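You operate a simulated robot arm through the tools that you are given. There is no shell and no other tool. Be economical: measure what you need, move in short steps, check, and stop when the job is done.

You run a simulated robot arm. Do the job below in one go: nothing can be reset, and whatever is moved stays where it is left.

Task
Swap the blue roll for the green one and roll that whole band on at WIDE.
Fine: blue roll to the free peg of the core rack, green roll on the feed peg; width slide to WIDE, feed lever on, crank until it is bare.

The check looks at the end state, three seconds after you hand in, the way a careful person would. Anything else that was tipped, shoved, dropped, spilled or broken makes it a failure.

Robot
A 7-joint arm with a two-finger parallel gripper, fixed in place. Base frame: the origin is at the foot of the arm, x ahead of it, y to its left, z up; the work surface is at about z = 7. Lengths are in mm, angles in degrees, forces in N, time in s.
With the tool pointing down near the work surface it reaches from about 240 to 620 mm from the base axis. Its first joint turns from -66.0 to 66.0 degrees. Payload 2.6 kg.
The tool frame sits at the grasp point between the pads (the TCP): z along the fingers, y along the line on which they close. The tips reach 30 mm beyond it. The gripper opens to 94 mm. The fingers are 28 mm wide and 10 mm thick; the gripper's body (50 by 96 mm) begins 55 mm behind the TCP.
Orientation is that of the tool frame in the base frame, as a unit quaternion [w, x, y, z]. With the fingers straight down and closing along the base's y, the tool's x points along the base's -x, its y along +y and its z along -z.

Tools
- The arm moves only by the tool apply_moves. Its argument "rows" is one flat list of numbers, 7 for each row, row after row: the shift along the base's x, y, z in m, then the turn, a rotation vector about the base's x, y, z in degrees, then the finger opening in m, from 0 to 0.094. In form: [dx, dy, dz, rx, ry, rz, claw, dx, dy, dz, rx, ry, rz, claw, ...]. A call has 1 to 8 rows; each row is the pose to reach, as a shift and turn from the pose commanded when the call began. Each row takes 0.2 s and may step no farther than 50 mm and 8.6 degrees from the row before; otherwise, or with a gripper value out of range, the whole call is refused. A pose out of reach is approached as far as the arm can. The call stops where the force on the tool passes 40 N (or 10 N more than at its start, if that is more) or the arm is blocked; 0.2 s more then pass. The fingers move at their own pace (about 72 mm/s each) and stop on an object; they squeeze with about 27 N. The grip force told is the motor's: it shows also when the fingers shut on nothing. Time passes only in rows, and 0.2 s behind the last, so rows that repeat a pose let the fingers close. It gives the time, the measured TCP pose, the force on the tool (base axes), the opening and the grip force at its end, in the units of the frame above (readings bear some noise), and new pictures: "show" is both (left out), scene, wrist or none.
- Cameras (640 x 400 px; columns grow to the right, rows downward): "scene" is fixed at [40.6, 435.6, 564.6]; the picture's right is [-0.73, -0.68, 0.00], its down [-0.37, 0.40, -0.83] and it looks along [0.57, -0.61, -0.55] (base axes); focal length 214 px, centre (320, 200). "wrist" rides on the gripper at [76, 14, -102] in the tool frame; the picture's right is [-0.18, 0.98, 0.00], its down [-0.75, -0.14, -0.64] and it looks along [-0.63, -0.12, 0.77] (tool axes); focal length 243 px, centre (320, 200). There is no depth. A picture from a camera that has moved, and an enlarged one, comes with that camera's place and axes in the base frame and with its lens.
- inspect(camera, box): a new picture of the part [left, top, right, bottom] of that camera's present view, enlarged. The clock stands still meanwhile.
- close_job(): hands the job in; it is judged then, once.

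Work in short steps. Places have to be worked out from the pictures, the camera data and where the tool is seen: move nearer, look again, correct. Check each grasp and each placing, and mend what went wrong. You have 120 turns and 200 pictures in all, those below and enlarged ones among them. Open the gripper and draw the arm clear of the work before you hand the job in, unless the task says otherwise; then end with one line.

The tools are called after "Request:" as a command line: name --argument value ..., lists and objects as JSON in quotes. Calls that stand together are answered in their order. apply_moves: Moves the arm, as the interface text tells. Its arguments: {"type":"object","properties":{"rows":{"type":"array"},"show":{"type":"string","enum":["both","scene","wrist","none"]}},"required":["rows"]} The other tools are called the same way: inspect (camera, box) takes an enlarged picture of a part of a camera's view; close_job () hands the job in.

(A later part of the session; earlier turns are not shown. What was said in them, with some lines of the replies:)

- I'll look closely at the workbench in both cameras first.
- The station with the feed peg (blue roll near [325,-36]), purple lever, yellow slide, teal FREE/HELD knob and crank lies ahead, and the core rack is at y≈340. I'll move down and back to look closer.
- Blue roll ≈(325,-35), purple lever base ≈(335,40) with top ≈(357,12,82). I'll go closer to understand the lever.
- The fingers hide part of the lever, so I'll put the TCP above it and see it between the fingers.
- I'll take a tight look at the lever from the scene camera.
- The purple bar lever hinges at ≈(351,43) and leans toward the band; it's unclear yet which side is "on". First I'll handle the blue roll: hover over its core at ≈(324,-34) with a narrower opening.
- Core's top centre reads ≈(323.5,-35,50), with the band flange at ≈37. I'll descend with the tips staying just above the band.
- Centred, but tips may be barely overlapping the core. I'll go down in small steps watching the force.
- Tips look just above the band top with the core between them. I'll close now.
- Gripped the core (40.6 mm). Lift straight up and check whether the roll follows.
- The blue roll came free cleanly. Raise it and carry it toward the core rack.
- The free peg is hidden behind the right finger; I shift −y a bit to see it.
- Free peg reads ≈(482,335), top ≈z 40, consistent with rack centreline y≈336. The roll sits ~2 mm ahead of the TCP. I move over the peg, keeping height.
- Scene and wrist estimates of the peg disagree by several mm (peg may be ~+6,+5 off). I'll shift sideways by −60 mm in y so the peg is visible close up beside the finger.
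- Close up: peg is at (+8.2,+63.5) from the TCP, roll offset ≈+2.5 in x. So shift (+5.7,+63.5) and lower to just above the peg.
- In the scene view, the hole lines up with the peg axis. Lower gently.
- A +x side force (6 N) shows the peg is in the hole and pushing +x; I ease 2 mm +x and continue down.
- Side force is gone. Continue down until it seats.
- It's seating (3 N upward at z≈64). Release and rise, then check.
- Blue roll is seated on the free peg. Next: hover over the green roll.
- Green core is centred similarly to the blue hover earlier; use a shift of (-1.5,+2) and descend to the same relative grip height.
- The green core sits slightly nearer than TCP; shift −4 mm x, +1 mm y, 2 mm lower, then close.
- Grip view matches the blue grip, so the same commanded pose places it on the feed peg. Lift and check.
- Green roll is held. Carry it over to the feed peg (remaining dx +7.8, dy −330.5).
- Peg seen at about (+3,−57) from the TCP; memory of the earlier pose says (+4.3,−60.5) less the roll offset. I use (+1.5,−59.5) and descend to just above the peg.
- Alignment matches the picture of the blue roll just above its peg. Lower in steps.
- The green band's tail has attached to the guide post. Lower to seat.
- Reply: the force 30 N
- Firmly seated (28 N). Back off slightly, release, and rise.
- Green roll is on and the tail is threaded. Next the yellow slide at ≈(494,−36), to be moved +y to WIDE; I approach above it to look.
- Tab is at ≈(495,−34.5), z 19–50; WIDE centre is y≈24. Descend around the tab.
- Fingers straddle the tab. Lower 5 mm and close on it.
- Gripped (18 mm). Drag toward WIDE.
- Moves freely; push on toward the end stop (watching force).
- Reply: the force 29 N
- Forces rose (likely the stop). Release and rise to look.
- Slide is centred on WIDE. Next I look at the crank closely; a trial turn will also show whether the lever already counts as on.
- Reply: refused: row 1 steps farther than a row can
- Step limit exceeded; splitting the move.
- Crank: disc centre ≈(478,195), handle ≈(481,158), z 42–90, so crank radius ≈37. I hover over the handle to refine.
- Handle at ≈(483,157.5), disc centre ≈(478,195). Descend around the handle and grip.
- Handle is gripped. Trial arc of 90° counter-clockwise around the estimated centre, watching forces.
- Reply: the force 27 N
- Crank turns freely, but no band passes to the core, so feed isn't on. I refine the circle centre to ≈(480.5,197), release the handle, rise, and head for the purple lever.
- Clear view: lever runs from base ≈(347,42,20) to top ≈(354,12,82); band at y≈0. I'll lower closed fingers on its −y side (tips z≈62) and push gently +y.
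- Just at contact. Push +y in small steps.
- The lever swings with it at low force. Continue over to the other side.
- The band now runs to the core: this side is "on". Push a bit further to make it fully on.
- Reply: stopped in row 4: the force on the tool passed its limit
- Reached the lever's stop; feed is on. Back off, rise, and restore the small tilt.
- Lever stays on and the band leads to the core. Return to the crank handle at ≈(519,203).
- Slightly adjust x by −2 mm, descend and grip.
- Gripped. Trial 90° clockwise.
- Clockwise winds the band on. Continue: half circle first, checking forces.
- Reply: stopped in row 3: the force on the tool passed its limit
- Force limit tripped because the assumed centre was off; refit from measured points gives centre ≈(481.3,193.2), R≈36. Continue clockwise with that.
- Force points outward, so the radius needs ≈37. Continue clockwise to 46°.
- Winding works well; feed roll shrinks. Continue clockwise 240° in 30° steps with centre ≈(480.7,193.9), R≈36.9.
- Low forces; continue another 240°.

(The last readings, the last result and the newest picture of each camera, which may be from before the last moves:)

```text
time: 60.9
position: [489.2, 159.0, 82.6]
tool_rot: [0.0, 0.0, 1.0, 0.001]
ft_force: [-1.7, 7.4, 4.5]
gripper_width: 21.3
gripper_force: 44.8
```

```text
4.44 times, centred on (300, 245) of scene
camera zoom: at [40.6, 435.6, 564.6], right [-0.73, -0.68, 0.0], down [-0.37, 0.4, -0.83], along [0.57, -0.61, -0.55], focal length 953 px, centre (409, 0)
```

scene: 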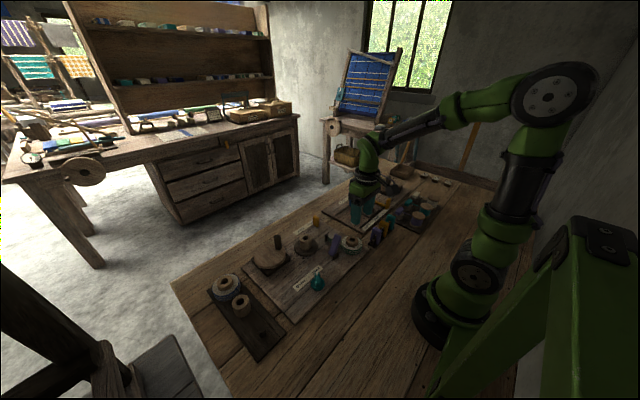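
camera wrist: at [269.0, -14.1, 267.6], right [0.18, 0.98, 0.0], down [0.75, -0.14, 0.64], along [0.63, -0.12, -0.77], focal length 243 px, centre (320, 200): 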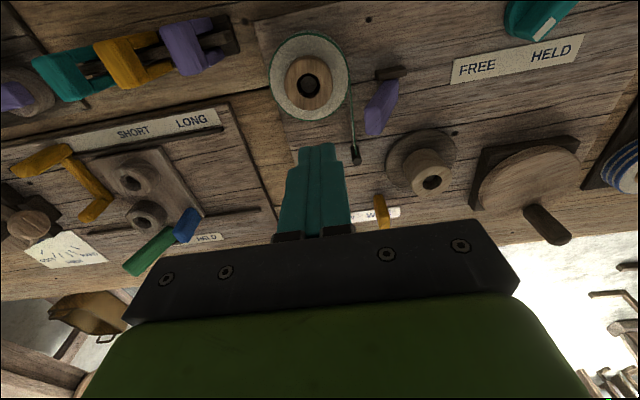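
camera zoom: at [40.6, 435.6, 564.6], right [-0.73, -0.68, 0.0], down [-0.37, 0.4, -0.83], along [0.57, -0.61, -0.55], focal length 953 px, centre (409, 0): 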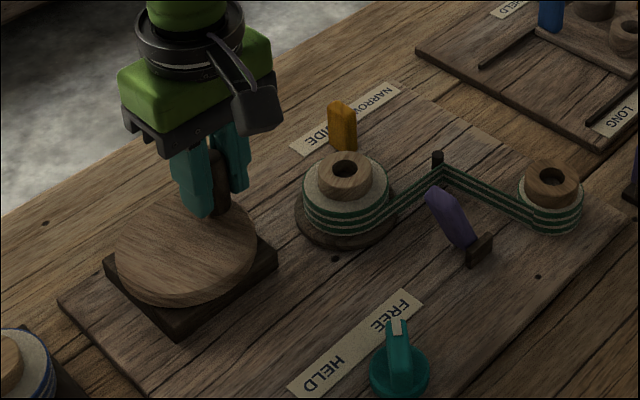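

Continue clockwise another 240°.

Request:
apply_moves --rows '[-0.0191, -0.0003, 0, 0, 0, 0, 0.01, -0.0358, 0.009, 0, 0, 0, 0, 0.01, -0.0457, 0.0253, 0, 0, 0, 0, 0.01, -0.046, 0.0444, 0, 0, 0, 0, 0.01, -0.0367, 0.0611, 0, 0, 0, 0, 0.01, -0.0204, 0.071, 0, 0, 0, 0, 0.01, -0.0013, 0.0713, 0, 0, 0, 0, 0.01, 0.0154, 0.062, 0, 0, 0, 0, 0.01]' --show "none"

Request:
inspect --camera "scene" --box '[230, 200, 370, 290]'

```text
time: 62.7
position: [508.0, 218.0, 83.3]
tool_rot: [-0.001, 0.001, 1.0, 0.0]
ft_force: [-2.5, -1.9, -14.8]
gripper_width: 21.2
gripper_force: 44.6
```

```text
4.44 times, centred on (300, 245) of scene
camera zoom: at [40.7, 435.6, 564.6], right [-0.73, -0.68, 0.0], down [-0.37, 0.4, -0.83], along [0.57, -0.61, -0.55], focal length 953 px, centre (409, 0)
```

zoom: 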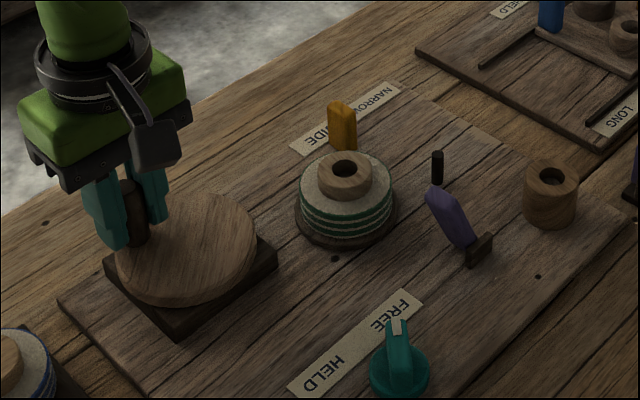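

The feed core is bare and the whole band is on the core. Release the handle and draw clear.

Request:
apply_moves --rows '[0, 0, 0, 0, 0, 0, 0.03, 0, 0, 0, 0, 0, 0, 0.05, 0, 0, 0, 0, 0, 0, 0.05, 0, 0, 0.04, 0, 0, 0, 0.05, 0, 0, 0.085, 0, 0, 0, 0.05, -0.03, 0, 0.12, 0, 0, 0, 0.06, -0.07, -0.02, 0.14, 0, 0, 0, 0.06, -0.11, -0.04, 0.16, 0, 0, 0, 0.06]' --show "none"

Request:
apply_moves --rows '[-0.04, -0.02, 0.02, 0, 0, 0, 0.06, -0.08, -0.04, 0.04, 0, 0, 0, 0.06, -0.1, -0.06, 0.07, 0, 0, 0, 0.06, -0.1, -0.06, 0.11, 0, 0, 0, 0.06]'

Request:
inspect --camera "scene" --box '[190, 190, 390, 360]'

Request:
inspect --camera "wrist" --box '[100, 0, 540, 240]'

```text
time: 64.5
position: [397.4, 182.0, 242.7]
tool_rot: [-0.001, 0.001, 1.0, -0.001]
ft_force: [-0.2, 0.5, 0.5]
gripper_width: 60.0
gripper_force: 0.2
```

```text
time: 65.5
position: [296.3, 122.1, 351.4]
tool_rot: [0.0, 0.0, 1.0, 0.0]
ft_force: [0.0, 0.0, -0.2]
gripper_width: 59.8
gripper_force: 0.0
camera wrist: at [221.4, 136.9, 453.6], right [0.18, 0.98, 0.0], down [0.75, -0.14, 0.64], along [0.63, -0.12, -0.77], focal length 243 px, centre (320, 200)
```

scene: 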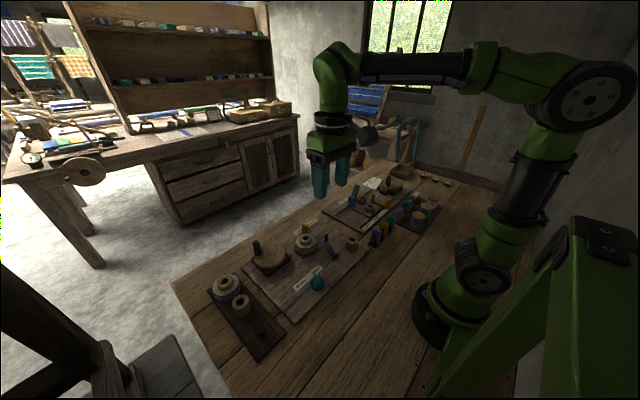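
wrist: 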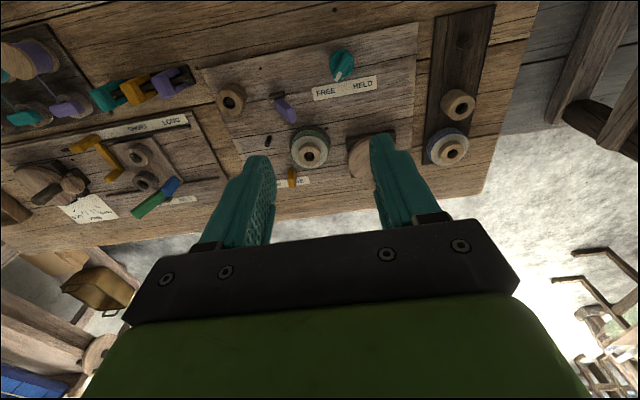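

```text
2.35 times, centred on (290, 275) of scene
camera zoom: at [40.6, 435.6, 564.6], right [-0.73, -0.68, 0.0], down [-0.37, 0.4, -0.83], along [0.57, -0.61, -0.55], focal length 505 px, centre (391, 24)
```

zoom: 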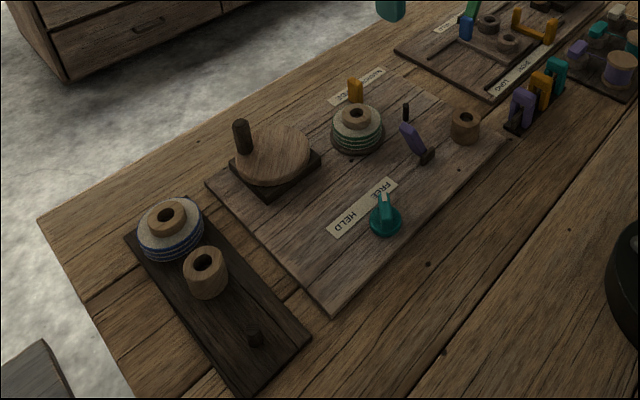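

```text
1.45 times, centred on (320, 120) of wrist
camera zoom: at [221.4, 136.9, 453.6], right [0.18, 0.98, 0.0], down [0.75, -0.14, 0.64], along [0.63, -0.12, -0.77], focal length 353 px, centre (320, 316)
```

zoom: 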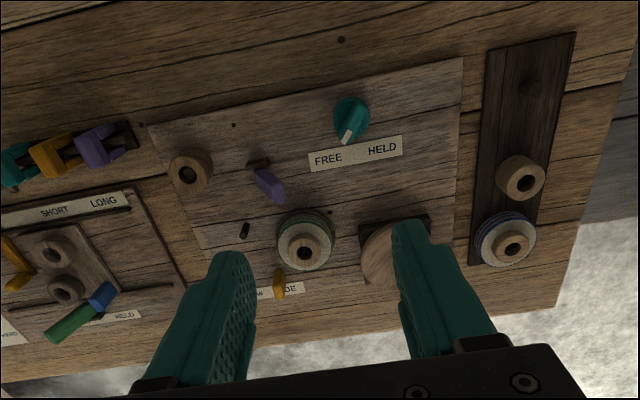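

Everything checks out: blue roll on the rack's third peg, bare green core on the feed peg, slide at WIDE, lever on, band wound, arm clear. Handing in.

Request:
close_job

```text
The job is handed in.
```

The blue roll is on the rack's free peg, the green roll was put on the feed peg and its whole band is wound on at WIDE with the feed lever on, and the arm is clear.
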